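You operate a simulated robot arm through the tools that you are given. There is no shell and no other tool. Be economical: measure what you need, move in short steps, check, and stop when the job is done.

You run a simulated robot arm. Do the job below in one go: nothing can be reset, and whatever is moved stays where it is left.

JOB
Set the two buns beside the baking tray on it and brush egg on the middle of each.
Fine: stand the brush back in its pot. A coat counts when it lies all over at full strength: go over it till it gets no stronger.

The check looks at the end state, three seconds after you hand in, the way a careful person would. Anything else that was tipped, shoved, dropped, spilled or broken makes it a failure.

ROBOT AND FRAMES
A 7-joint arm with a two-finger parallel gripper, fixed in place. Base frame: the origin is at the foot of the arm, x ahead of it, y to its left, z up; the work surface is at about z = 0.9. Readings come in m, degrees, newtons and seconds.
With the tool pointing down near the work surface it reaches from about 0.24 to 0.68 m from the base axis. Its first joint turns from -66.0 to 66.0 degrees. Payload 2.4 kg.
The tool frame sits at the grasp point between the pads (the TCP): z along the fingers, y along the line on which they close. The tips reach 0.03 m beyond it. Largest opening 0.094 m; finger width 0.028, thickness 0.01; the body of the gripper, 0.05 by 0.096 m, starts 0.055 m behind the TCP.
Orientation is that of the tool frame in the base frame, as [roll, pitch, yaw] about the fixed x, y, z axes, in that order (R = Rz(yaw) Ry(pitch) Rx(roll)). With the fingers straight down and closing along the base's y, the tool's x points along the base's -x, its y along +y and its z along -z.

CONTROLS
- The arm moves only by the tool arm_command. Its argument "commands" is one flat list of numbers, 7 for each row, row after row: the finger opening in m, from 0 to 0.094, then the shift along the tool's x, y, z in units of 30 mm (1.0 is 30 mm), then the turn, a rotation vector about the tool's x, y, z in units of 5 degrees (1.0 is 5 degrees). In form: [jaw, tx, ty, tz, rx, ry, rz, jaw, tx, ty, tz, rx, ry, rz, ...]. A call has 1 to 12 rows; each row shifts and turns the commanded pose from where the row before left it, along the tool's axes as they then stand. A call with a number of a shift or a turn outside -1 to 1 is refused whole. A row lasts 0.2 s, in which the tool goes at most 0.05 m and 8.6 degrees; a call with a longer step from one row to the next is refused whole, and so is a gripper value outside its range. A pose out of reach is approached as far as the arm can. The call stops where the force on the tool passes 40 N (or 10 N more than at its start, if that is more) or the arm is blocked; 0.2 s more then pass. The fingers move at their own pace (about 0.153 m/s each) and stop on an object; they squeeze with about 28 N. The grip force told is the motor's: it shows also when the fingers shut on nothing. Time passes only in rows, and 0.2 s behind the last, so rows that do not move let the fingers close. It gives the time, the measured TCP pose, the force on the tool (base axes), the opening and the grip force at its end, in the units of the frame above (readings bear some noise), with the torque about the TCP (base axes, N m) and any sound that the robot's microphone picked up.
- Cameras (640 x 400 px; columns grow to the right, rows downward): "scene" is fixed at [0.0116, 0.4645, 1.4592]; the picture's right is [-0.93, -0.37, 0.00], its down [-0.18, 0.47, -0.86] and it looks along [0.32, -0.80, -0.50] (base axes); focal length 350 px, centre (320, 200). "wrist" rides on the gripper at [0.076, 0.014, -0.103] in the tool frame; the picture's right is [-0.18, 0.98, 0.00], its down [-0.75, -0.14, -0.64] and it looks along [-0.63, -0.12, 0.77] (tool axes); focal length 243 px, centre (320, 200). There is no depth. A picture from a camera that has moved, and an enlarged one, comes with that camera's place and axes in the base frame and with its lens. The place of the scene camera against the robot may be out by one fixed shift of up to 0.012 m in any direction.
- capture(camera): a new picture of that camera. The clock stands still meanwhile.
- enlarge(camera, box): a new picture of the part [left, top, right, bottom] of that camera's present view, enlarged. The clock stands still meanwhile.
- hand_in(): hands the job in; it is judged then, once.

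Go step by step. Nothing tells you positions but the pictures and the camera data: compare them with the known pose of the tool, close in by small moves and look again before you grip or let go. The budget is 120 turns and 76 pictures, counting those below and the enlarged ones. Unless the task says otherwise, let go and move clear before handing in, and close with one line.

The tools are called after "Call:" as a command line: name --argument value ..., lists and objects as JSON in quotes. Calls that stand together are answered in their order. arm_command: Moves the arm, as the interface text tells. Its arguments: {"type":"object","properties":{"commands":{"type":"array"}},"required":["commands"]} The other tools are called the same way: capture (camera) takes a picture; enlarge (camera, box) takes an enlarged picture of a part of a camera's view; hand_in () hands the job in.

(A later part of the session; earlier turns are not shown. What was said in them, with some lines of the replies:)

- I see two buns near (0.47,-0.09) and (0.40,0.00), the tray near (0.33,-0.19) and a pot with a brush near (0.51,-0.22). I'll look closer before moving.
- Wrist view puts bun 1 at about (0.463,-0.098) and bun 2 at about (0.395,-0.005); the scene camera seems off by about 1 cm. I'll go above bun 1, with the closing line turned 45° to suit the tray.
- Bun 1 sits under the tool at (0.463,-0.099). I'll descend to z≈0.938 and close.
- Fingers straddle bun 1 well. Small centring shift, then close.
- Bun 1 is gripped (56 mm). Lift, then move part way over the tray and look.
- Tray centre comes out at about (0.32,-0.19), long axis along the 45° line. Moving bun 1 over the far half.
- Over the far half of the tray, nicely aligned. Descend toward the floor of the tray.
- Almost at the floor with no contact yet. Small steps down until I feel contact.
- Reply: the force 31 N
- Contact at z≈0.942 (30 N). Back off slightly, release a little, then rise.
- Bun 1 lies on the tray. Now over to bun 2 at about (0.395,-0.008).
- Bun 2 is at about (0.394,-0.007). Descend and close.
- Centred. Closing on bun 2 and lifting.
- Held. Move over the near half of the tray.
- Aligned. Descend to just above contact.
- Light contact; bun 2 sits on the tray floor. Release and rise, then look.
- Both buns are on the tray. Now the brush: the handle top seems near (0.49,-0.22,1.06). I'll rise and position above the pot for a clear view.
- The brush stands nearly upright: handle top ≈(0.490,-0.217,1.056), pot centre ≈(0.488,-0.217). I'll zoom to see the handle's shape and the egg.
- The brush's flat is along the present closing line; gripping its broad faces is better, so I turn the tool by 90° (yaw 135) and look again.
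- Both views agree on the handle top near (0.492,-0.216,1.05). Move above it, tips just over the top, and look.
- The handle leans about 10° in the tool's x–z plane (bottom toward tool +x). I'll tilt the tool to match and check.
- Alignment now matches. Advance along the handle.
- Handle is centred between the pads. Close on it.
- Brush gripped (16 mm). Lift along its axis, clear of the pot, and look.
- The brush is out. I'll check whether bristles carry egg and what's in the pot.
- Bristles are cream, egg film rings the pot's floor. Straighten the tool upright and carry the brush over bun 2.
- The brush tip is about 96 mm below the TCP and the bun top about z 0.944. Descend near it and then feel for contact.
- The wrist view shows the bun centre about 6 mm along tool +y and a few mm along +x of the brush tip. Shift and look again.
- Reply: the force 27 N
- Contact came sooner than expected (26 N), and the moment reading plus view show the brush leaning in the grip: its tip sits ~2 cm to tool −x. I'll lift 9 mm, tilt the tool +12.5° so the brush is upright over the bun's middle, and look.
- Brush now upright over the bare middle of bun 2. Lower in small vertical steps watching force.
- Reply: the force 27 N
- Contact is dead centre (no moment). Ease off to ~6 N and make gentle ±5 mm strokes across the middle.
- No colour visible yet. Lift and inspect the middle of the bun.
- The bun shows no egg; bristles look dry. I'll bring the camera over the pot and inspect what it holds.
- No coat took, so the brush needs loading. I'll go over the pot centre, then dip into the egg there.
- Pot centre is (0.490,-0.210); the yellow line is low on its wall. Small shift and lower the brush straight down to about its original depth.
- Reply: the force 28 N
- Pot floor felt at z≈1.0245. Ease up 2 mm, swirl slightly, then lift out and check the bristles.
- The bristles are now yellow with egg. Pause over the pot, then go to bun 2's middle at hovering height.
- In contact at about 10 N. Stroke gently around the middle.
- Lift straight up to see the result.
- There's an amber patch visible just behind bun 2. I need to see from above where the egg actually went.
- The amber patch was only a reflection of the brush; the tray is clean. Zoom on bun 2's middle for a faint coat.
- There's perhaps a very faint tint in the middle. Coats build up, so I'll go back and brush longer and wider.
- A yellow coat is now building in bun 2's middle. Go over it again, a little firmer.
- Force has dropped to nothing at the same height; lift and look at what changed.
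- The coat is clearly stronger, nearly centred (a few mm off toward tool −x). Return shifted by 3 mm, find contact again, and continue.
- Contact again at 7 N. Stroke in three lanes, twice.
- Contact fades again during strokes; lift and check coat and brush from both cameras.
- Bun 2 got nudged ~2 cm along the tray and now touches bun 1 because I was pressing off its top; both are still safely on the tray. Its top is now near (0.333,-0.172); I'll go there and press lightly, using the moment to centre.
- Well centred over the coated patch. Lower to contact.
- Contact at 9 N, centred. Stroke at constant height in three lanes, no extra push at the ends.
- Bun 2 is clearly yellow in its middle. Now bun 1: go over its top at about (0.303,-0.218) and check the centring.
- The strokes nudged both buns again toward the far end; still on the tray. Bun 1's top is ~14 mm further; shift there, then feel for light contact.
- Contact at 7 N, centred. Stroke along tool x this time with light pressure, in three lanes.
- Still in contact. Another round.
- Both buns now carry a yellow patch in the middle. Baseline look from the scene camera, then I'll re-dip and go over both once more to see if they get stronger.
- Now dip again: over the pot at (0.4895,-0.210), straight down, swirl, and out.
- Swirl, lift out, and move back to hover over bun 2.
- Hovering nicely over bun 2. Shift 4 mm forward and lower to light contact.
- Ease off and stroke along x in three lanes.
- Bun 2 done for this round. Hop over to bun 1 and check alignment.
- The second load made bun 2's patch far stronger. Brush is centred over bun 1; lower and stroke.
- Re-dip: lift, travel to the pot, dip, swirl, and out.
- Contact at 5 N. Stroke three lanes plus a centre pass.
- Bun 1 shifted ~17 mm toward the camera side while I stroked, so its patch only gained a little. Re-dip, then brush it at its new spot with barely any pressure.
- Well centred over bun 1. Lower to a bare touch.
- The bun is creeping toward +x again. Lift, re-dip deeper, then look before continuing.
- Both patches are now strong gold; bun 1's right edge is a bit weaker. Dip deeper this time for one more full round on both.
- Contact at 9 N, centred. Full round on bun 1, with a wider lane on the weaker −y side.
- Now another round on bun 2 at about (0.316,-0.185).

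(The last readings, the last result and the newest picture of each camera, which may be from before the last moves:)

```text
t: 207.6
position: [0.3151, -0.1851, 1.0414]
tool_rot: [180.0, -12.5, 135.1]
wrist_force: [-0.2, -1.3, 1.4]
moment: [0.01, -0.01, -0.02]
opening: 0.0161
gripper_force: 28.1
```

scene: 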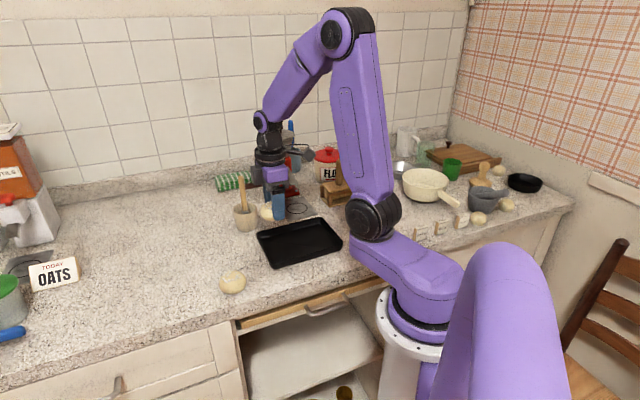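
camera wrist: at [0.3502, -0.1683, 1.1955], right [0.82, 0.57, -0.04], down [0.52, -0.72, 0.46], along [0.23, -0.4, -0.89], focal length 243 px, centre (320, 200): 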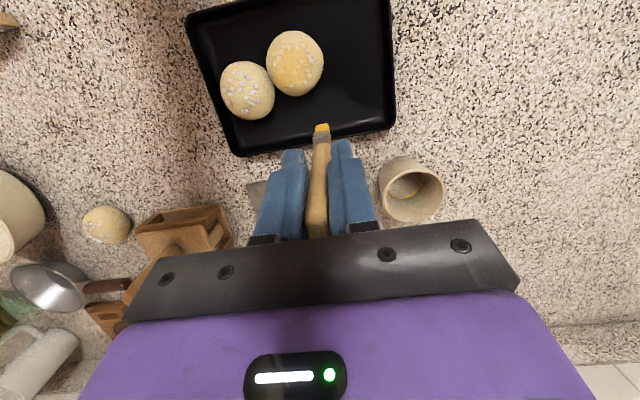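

Touching lightly. Slightly more, then a full round on bun 2.

Call:
arm_command --commands '[0.0, -0.003, 0, 0.016, 0, 0, 0, 0.0, -0.1, 0, -0.022, 0, 0, 0, 0.0, -0.1, 0, -0.022, 0, 0, 0, 0.0, 0.13, 0, 0.029, 0, 0, 0, 0.0, 0.13, 0, 0.029, 0, 0, 0, 0.0, 0.13, 0, 0.029, 0, 0, 0, 0.0, -0.13, 0, -0.029, 0, 0, 0, 0.0, -0.06, 0, -0.013, 0, 0, 0, 0.0, 0, 0.13, 0.005, 0, 0, 0, 0.0, 0, 0.1, 0.005, 0, 0, 0]'

Call:
arm_command --commands '[0.0, -0.13, 0, -0.029, 0, 0, 0, 0.0, -0.1, 0, -0.022, 0, 0, 0, 0.0, 0.13, 0, 0.029, 0, 0, 0, 0.0, 0.13, 0, 0.029, 0, 0, 0, 0.0, 0.13, 0, 0.029, 0, 0, 0, 0.0, -0.13, 0, -0.029, 0, 0, 0, 0.0, -0.03, 0, -0.007, 0, 0, 0, 0.0, 0, -0.13, -0.005, 0, 0, 0, 0.0, 0, -0.13, -0.005, 0, 0, 0, 0.0, 0, -0.13, 0, 0, 0, 0, 0.0, 0, -0.07, 0, 0, 0, 0]'

Call:
arm_command --commands '[0.0, -0.13, 0, -0.029, 0, 0, 0, 0.0, -0.1, 0, -0.022, 0, 0, 0, 0.0, 0.13, 0, 0.029, 0, 0, 0, 0.0, 0.13, 0, 0.029, 0, 0, 0, 0.0, 0.13, 0, 0.029, 0, 0, 0, 0.0, -0.13, 0, -0.029, 0, 0, 0, 0.0, -0.03, 0, -0.007, 0, 0, 0, 0.0, 0, 0.13, 0, 0, 0, 0, 0.0, 0, 0.1, 0, 0, 0, 0, 0.0, 0, 0, 0, 0, 0, 0]'

Call:
arm_command --commands '[0.0, 0.2, 0, -0.9, 0, 0, 0, 0.0, -0.6, 0.5, -0.85, 0, 0, 0, 0.0, -0.75, 0.6, -0.17, 0, 0, 0, 0.0, -0.75, 0.6, -0.17, 0, 0, 0, 0.0, -0.75, 0.6, -0.17, 0, 0, 0, 0.0, -0.75, 0.6, -0.17, 0, 0, 0, 0.0, 0, 0, 0, 0, 0, 0]'

Call:
enlarge --camera "scene" --box '[275, 200, 335, 260]'

```text
t: 209.8
position: [0.3206, -0.1803, 1.0411]
tool_rot: [180.0, -12.6, 134.9]
wrist_force: [-1.7, 0.0, 0.6]
moment: [-0.09, 0.11, 0.02]
opening: 0.0161
gripper_force: 27.7
```

```text
t: 212.2
position: [0.3097, -0.1894, 1.0418]
tool_rot: [180.0, -12.5, 135.0]
wrist_force: [0.8, 0.6, -0.4]
moment: [0.0, 0.0, 0.01]
opening: 0.0161
gripper_force: 28.3
```

```text
t: 214.4
position: [0.3148, -0.1857, 1.0416]
tool_rot: [-180.0, -12.6, 135.0]
wrist_force: [0.2, -0.6, 0.5]
moment: [0.01, -0.03, 0.0]
opening: 0.016
gripper_force: 27.8
```

```text
t: 216.0
position: [0.4593, -0.2036, 1.0912]
tool_rot: [179.9, -12.4, 135.0]
wrist_force: [-0.1, 0.6, -0.1]
moment: [0.02, 0.02, -0.02]
opening: 0.0158
gripper_force: 28.0
```

```text
6.67 times, centred on (305, 230) of scene
camera zoom: at [0.0117, 0.4645, 1.4592], right [-0.93, -0.37, 0.0], down [-0.18, 0.47, -0.86], along [0.32, -0.8, -0.5], focal length 2334 px, centre (420, 0)
```

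zoom: 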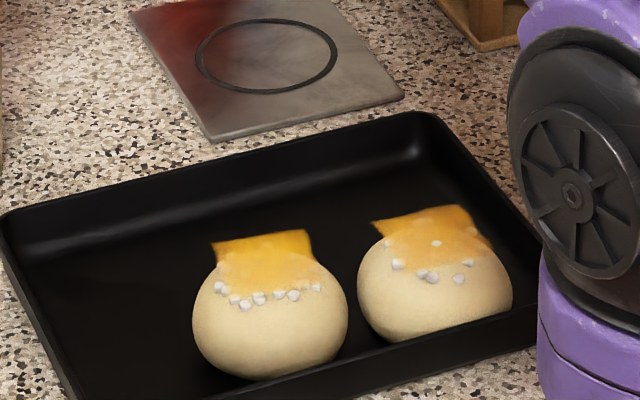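

Both middles are now a strong gold; bun 1 is a touch weaker at its edges. One last dip and round on bun 1.

Call:
arm_command --commands '[0.0, -0.438, 0.287, -0.097, 0, 0, 0, 0.0, -0.438, 0.287, -0.097, 0, 0, 0, 0.0, 0, 0, 0, 0, 0, 0, 0.0, -0.131, 0, 0.591, 0, 0, 0, 0.0, -0.131, 0, 0.591, 0, 0, 0, 0.0, -0.131, 0, 0.591, 0, 0, 0, 0.0, -0.131, 0, 0.591, 0, 0, 0, 0.0, 0, 0, 0, 0, 0, 0]'

Call:
arm_command --commands '[0.0, 0.1, 0, 0, 0, 0, 0, 0.0, -0.1, 0.1, 0, 0, 0, 0, 0.0, 0, -0.2, 0, 0, 0, 0, 0.0, 0, 0.1, 0, 0, 0, 0, 0.0, 0.132, 0, -0.596, 0, 0, 0, 0.0, 0.132, 0, -0.596, 0, 0, 0, 0.0, 0.132, 0, -0.596, 0, 0, 0, 0.0, 0.132, 0, -0.65, 0, 0, 0, 0.0, 0, 0, 0, 0, 0, 0, 0.0, 0, 0, 0, 0, 0, 0]'

```text
t: 217.8
position: [0.4897, -0.2108, 1.0183]
tool_rot: [180.0, -12.4, 135.0]
wrist_force: [-2.2, 0.9, 14.8]
moment: [0.06, 0.14, -0.01]
opening: 0.0161
gripper_force: 28.0
```

```text
t: 220.0
position: [0.4915, -0.211, 1.0929]
tool_rot: [-179.9, -12.5, 135.0]
wrist_force: [0.0, -0.2, 0.2]
moment: [0.02, 0.0, 0.04]
opening: 0.0161
gripper_force: 27.8
```

Call:
arm_command --commands '[0.0, 0.651, -0.629, 0.144, 0, 0, 0, 0.0, 0.651, -0.629, 0.144, 0, 0, 0, 0.0, 0.651, -0.629, 0.144, 0, 0, 0, 0.0, 0.651, -0.629, 0.144, 0, 0, 0, 0.0, 0.651, -0.629, 0.144, 0, 0, 0, 0.0, 0.651, -0.629, 0.144, 0, 0, 0, 0.0, 0.651, -0.629, 0.144, 0, 0, 0, 0.0, 0.651, -0.629, 0.144, 0, 0, 0, 0.0, -0.173, 0, 0.78, 0, 0, 0, 0.0, -0.173, 0, 0.78, 0, 0, 0, 0.0, 0, 0, 0, 0, 0, 0]'

Call:
arm_command --commands '[0.0, -0.01, 0, 0.05, 0, 0, 0, 0.0, 0, 0, 0, 0, 0, 0]'

Call:
arm_command --commands '[0.0, -0.008, 0, 0.035, 0, 0, 0, 0.0, 0, 0, 0, 0, 0, 0]'

```text
t: 222.4
position: [0.2695, -0.2052, 1.0464]
tool_rot: [-180.0, -12.5, 135.0]
wrist_force: [0.6, -0.1, 0.3]
moment: [0.02, -0.02, -0.01]
opening: 0.0161
gripper_force: 27.9
```

```text
t: 223.0
position: [0.2695, -0.2048, 1.0429]
tool_rot: [179.9, -12.6, 135.0]
wrist_force: [0.1, 0.1, 0.7]
moment: [0.01, -0.01, -0.03]
opening: 0.0164
gripper_force: 28.0
```

```text
t: 223.6
position: [0.2703, -0.2047, 1.0426]
tool_rot: [-179.9, -12.5, 134.9]
wrist_force: [0.1, -0.2, 0.1]
moment: [-0.03, 0.0, 0.01]
opening: 0.0158
gripper_force: 28.0
```

Call:
arm_command --commands '[0.0, -0.007, 0, 0.033, 0, 0, 0, 0.0, 0, 0, 0, 0, 0, 0]'

Call:
arm_command --commands '[0.0, -0.004, 0, 0.018, 0, 0, 0, 0.0, 0, 0, 0, 0, 0, 0]'

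```text
t: 224.2
position: [0.2685, -0.2056, 1.0413]
tool_rot: [180.0, -12.4, 135.0]
wrist_force: [0.4, 0.1, 17.5]
moment: [0.22, 0.11, -0.03]
opening: 0.0159
gripper_force: 27.9
```

```text
t: 224.8
position: [0.2705, -0.2052, 1.0408]
tool_rot: [-179.9, -12.3, 135.0]
wrist_force: [1.6, -2.5, 27.3]
moment: [0.01, -0.04, -0.01]
opening: 0.0158
gripper_force: 28.1
```

Ease off ~1 mm and do the round.

Call:
arm_command --commands '[0.0, 0.007, 0, -0.03, 0, 0, 0, 0.0, -0.1, 0, -0.022, 0, 0, 0, 0.0, -0.12, 0, -0.026, 0, 0, 0, 0.0, 0.13, 0, 0.029, 0, 0, 0, 0.0, 0.13, 0, 0.029, 0, 0, 0, 0.0, 0.18, 0, 0.04, 0, 0, 0, 0.0, -0.13, 0, -0.029, 0, 0, 0, 0.0, -0.09, 0, -0.02, 0, 0, 0, 0.0, 0, -0.13, 0.005, 0, 0, 0, 0.0, 0, -0.13, 0.005, 0, 0, 0]'

Call:
arm_command --commands '[0.0, -0.13, 0, -0.029, 0, 0, 0, 0.0, -0.1, 0, -0.022, 0, 0, 0, 0.0, 0.13, 0, 0.029, 0, 0, 0, 0.0, 0.13, 0, 0.029, 0, 0, 0, 0.0, 0.19, 0, 0.042, 0, 0, 0, 0.0, -0.13, 0, -0.029, 0, 0, 0, 0.0, -0.09, 0, -0.02, 0, 0, 0, 0.0, 0, 0.13, -0.005, 0, 0, 0, 0.0, 0, 0.13, -0.005, 0, 0, 0, 0.0, 0, 0.13, 0, 0, 0, 0, 0.0, 0, 0.11, 0, 0, 0, 0]'

Call:
arm_command --commands '[0.0, -0.13, 0, -0.029, 0, 0, 0, 0.0, -0.1, 0, -0.022, 0, 0, 0, 0.0, 0.13, 0, 0.029, 0, 0, 0, 0.0, 0.13, 0, 0.029, 0, 0, 0, 0.0, 0.19, 0, 0.042, 0, 0, 0, 0.0, -0.13, 0, -0.029, 0, 0, 0, 0.0, -0.09, 0, -0.02, 0, 0, 0, 0.0, 0, -0.13, 0, 0, 0, 0, 0.0, 0, -0.11, 0, 0, 0, 0, 0.0, 0, 0, 0, 0, 0, 0]'

Call:
arm_command --commands '[0.0, 0.176, 0, -0.8, 0, 0, 0, 0.0, 0.176, 0, -0.85, 0, 0, 0, 0.0, -0.651, 0.629, -0.144, 0, 0, 0, 0.0, -0.651, 0.629, -0.144, 0, 0, 0, 0.0, -0.651, 0.629, -0.144, 0, 0, 0, 0.0, -0.651, 0.629, -0.144, 0, 0, 0, 0.0, -0.651, 0.629, -0.144, 0, 0, 0, 0.0, -0.651, 0.629, -0.144, 0, 0, 0, 0.0, -0.651, 0.629, -0.144, 0, 0, 0, 0.0, -0.651, 0.629, -0.144, 0, 0, 0, 0.0, 0, 0, 0, 0, 0, 0]'

Call:
enlarge --camera "scene" --box '[225, 165, 335, 255]'

```text
t: 227.0
position: [0.2645, -0.211, 1.041]
tool_rot: [-180.0, -12.5, 134.9]
wrist_force: [-0.3, 0.6, -0.1]
moment: [0.02, -0.01, 0.03]
opening: 0.016
gripper_force: 27.5
```

```text
t: 229.4
position: [0.2753, -0.1995, 1.0407]
tool_rot: [180.0, -12.5, 135.0]
wrist_force: [1.0, 0.2, -0.8]
moment: [0.01, 0.04, 0.01]
opening: 0.0161
gripper_force: 28.5
```

```text
t: 231.6
position: [0.2696, -0.2051, 1.0408]
tool_rot: [180.0, -12.5, 135.1]
wrist_force: [1.1, 0.2, 0.3]
moment: [-0.01, -0.04, 0.04]
opening: 0.0159
gripper_force: 27.7
```

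```text
t: 234.0
position: [0.4903, -0.2121, 1.0929]
tool_rot: [-180.0, -12.5, 135.0]
wrist_force: [0.8, 0.1, 0.1]
moment: [0.02, 0.01, 0.03]
opening: 0.016
gripper_force: 28.1
```

```text
4.44 times, centred on (280, 210) of scene
camera zoom: at [0.0117, 0.4645, 1.4592], right [-0.93, -0.37, 0.0], down [-0.18, 0.47, -0.86], along [0.32, -0.8, -0.5], focal length 1556 px, centre (498, 156)
```

zoom: 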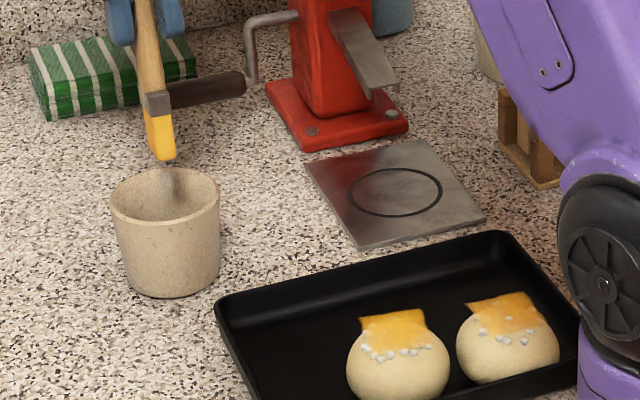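

Both buns look strongly coated; one more load for bun 1's far edge to be sure. Dip again.

Call:
arm_command --commands '[0.0, -0.134, 0, 0.605, 0, 0, 0, 0.0, -0.134, 0, 0.605, 0, 0, 0, 0.0, -0.134, 0, 0.605, 0, 0, 0, 0.0, -0.134, 0, 0.605, 0, 0, 0, 0.0, 0.1, 0, 0, 0, 0, 0, 0.0, -0.1, 0.1, 0, 0, 0, 0, 0.0, 0, -0.2, 0, 0, 0, 0, 0.0, 0, 0.1, 0, 0, 0, 0, 0.0, 0.134, 0, -0.605, 0, 0, 0, 0.0, 0.134, 0, -0.605, 0, 0, 0, 0.0, 0.134, 0, -0.605, 0, 0, 0, 0.0, 0.134, 0, -0.605, 0, 0, 0]'

Call:
arm_command --commands '[0.0, 0, 0, 0, 0, 0, 0, 0.0, 0.651, -0.629, 0.144, 0, 0, 0, 0.0, 0.651, -0.629, 0.144, 0, 0, 0, 0.0, 0.651, -0.629, 0.144, 0, 0, 0, 0.0, 0.651, -0.629, 0.144, 0, 0, 0, 0.0, 0.651, -0.629, 0.144, 0, 0, 0, 0.0, 0.651, -0.629, 0.144, 0, 0, 0, 0.0, 0.651, -0.629, 0.144, 0, 0, 0, 0.0, 0.651, -0.629, 0.144, 0, 0, 0, 0.0, -0.17, 0, 0.78, 0, 0, 0, 0.0, -0.18, 0, 0.83, 0, 0, 0, 0.0, 0, 0, 0, 0, 0, 0]'

```text
t: 236.6
position: [0.4904, -0.2131, 1.0931]
tool_rot: [-180.0, -12.5, 135.0]
wrist_force: [0.4, 0.7, -0.3]
moment: [0.04, 0.0, -0.01]
opening: 0.016
gripper_force: 28.4
```

```text
t: 239.2
position: [0.2702, -0.2068, 1.043]
tool_rot: [-179.9, -12.5, 135.1]
wrist_force: [-0.2, -1.0, -0.8]
moment: [0.0, 0.03, -0.03]
opening: 0.016
gripper_force: 28.8
```

Call:
arm_command --commands '[0.0, -0.01, 0, 0.045, 0, 0, 0, 0.0, 0, 0, 0, 0, 0, 0]'

Call:
arm_command --commands '[0.0, -0.005, 0, 0.022, 0, 0, 0, 0.0, 0, 0, 0, 0, 0, 0]'

```text
t: 239.8
position: [0.2698, -0.2068, 1.0413]
tool_rot: [-180.0, -12.5, 135.1]
wrist_force: [0.0, -0.2, 0.0]
moment: [0.01, 0.01, 0.0]
opening: 0.0161
gripper_force: 28.2
```

```text
t: 240.4
position: [0.2699, -0.2067, 1.0404]
tool_rot: [-180.0, -12.4, 135.0]
wrist_force: [0.0, -0.5, 1.2]
moment: [-0.02, -0.03, -0.01]
opening: 0.016
gripper_force: 27.9
```

Light contact. Final round, emphasising the −y/−x corner, then back above the pot.

Call:
arm_command --commands '[0.0, -0.003, 0, 0.015, 0, 0, 0, 0.0, 0, -0.13, 0.005, 0, 0, 0, 0.0, 0, -0.13, 0.01, 0, 0, 0, 0.0, -0.13, 0, -0.029, 0, 0, 0, 0.0, -0.17, 0, -0.03, 0, 0, 0, 0.0, 0.15, 0, 0.033, 0, 0, 0, 0.0, 0.15, 0, 0.029, 0, 0, 0, 0.0, 0.2, 0, 0.044, 0, 0, 0, 0.0, -0.2, 0, -0.044, 0, 0, 0, 0.0, 0, 0.13, -0.01, 0, 0, 0, 0.0, 0, 0.13, -0.005, 0, 0, 0]'

Call:
arm_command --commands '[0.0, -0.13, 0, -0.029, 0, 0, 0, 0.0, -0.13, 0, -0.029, 0, 0, 0, 0.0, 0.13, 0, 0.029, 0, 0, 0, 0.0, 0.13, 0, 0.029, 0, 0, 0, 0.0, 0.2, 0, 0.044, 0, 0, 0, 0.0, 0, 0.13, 0, 0, 0, 0, 0.0, 0, 0.13, 0, 0, 0, 0, 0.0, -0.2, 0, -0.044, 0, 0, 0, 0.0, -0.2, 0, -0.044, 0, 0, 0, 0.0, 0.2, 0, 0.044, 0, 0, 0, 0.0, 0, -0.26, 0, 0, 0, 0]'

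Call:
arm_command --commands '[0.0, 0.176, 0, -0.8, 0, 0, 0, 0.0, 0.176, 0, -0.85, 0, 0, 0, 0.0, -0.651, 0.629, -0.144, 0, 0, 0, 0.0, -0.651, 0.629, -0.144, 0, 0, 0, 0.0, -0.651, 0.629, -0.144, 0, 0, 0, 0.0, -0.651, 0.629, -0.144, 0, 0, 0, 0.0, -0.651, 0.629, -0.144, 0, 0, 0, 0.0, -0.651, 0.629, -0.144, 0, 0, 0, 0.0, -0.651, 0.629, -0.144, 0, 0, 0, 0.0, -0.651, 0.629, -0.144, 0, 0, 0, 0.0, 0, 0, 0, 0, 0, 0]'

```text
t: 242.8
position: [0.2711, -0.2056, 1.0398]
tool_rot: [180.0, -12.5, 135.1]
wrist_force: [-0.6, -1.2, 2.2]
moment: [-0.05, 0.13, 0.03]
opening: 0.0159
gripper_force: 27.6
```

```text
t: 245.2
position: [0.2693, -0.2045, 1.0412]
tool_rot: [180.0, -12.4, 134.9]
wrist_force: [0.7, -0.8, -1.1]
moment: [0.04, -0.01, 0.03]
opening: 0.0161
gripper_force: 28.8
```

```text
t: 247.6
position: [0.4914, -0.212, 1.0919]
tool_rot: [180.0, -12.5, 134.9]
wrist_force: [-0.2, -0.5, -0.5]
moment: [-0.04, 0.04, -0.01]
opening: 0.016
gripper_force: 27.3
```

Back above the pot. Straighten the brush to its original attitude (pitch −10°) and lower it in.

Call:
arm_command --commands '[0.0, 0.21, 0, 0.04, 0, -0.5, 0, 0.0, -0.101, 0, 0.574, 0, 0, 0, 0.0, -0.101, 0, 0.574, 0, 0, 0, 0.0, -0.101, 0, 0.574, 0, 0, 0, 0.0, -0.101, 0, 0.574, 0, 0, 0, 0.0, 0, 0, 0, 0, 0, 0]'

Call:
arm_command --commands '[0.0, -0.01, 0, 0.05, 0, 0, 0, 0.0, 0, 0, 0, 0, 0, 0]'

Call:
arm_command --commands '[0.0, -0.006, 0, 0.033, 0, 0, 0, 0.0, 0, 0, 0, 0, 0, 0]'

```text
t: 249.0
position: [0.4853, -0.2075, 1.0205]
tool_rot: [180.0, -10.1, 135.0]
wrist_force: [1.5, 0.6, 0.1]
moment: [0.02, 0.04, 0.02]
opening: 0.0158
gripper_force: 28.1
```

```text
t: 249.6
position: [0.4859, -0.2064, 1.0204]
tool_rot: [-180.0, -10.0, 135.0]
wrist_force: [-1.2, 0.3, -0.3]
moment: [-0.06, 0.02, -0.01]
opening: 0.0159
gripper_force: 28.2
```

```text
t: 250.2
position: [0.4857, -0.2068, 1.017]
tool_rot: [179.9, -10.0, 135.1]
wrist_force: [0.5, -0.5, -0.3]
moment: [-0.04, -0.04, 0.02]
opening: 0.0162
gripper_force: 27.4
```

Call:
arm_command --commands '[0.0, -0.005, 0, 0.03, 0, 0, 0, 0.0, 0, 0, 0, 0, 0, 0]'

Call:
arm_command --commands '[0.0, -0.005, 0, 0.025, 0, 0, 0, 0.0, 0, 0, 0, 0, 0, 0]'

```text
t: 250.8
position: [0.4849, -0.2073, 1.0164]
tool_rot: [-179.9, -10.0, 135.0]
wrist_force: [1.5, -2.1, 1.2]
moment: [-0.11, -0.05, 0.02]
opening: 0.0162
gripper_force: 28.3
```

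```text
t: 251.4
position: [0.4858, -0.207, 1.0163]
tool_rot: [180.0, -10.0, 135.0]
wrist_force: [0.2, -0.5, 5.8]
moment: [-0.11, -0.11, 0.0]
opening: 0.0162
gripper_force: 28.0
```

Brush rests on the pot floor (6 N). Release gently.

Call:
arm_command --commands '[0.02, 0, 0, 0, 0, 0, 0, 0.03, 0, 0, 0, 0, 0, 0, 0.05, 0, 0, 0, 0, 0, 0, 0.07, 0, 0, 0, 0, 0, 0, 0.07, 0, 0, 0, 0, 0, 0, 0.07, 0, 0, 0, 0, 0, 0, 0.07, 0, 0, -0.4, 0, 0, 0, 0.07, 0, 0, -0.8, 0, 0, 0, 0.07, 0, 0, -0.8, 0, 0, 0, 0.07, 0, 0, -0.8, 0, 0, 0, 0.07, 0, 0, -1, 0, 0, 0, 0.07, 0, 0, -1, 0, 0, 0]'

Call:
capture --camera "scene"

```text
t: 254.0
position: [0.5025, -0.2254, 1.1581]
tool_rot: [-179.9, -10.0, 135.1]
wrist_force: [0.0, 1.1, -0.3]
moment: [-0.03, -0.01, 0.01]
opening: 0.07
gripper_force: 0.2
```

```text
0 pictures are left
```

scene: 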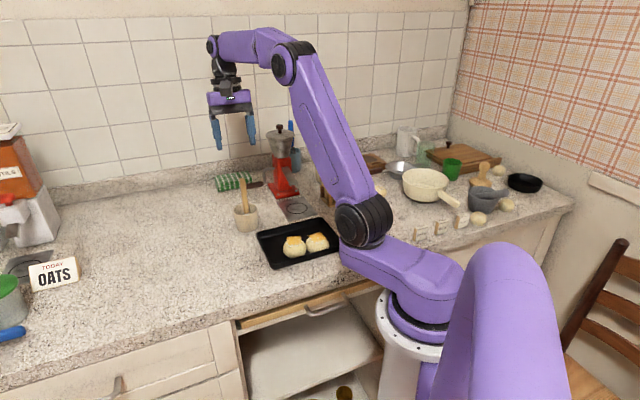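

The brush stands back in its pot, both buns sit on the tray with golden middles, and the gripper is open and clear above, so I hand in.

Call:
hand_in

```text
The job is handed in.
```

The job is handed in: both buns are on the tray with a gold egg coat in the middle, and the brush is standing in its pot. I didn't see whether the last coat on bun 1 made it any stronger; the buns slid during brushing and now touch each other, with bun 1 in the corner of the tray.
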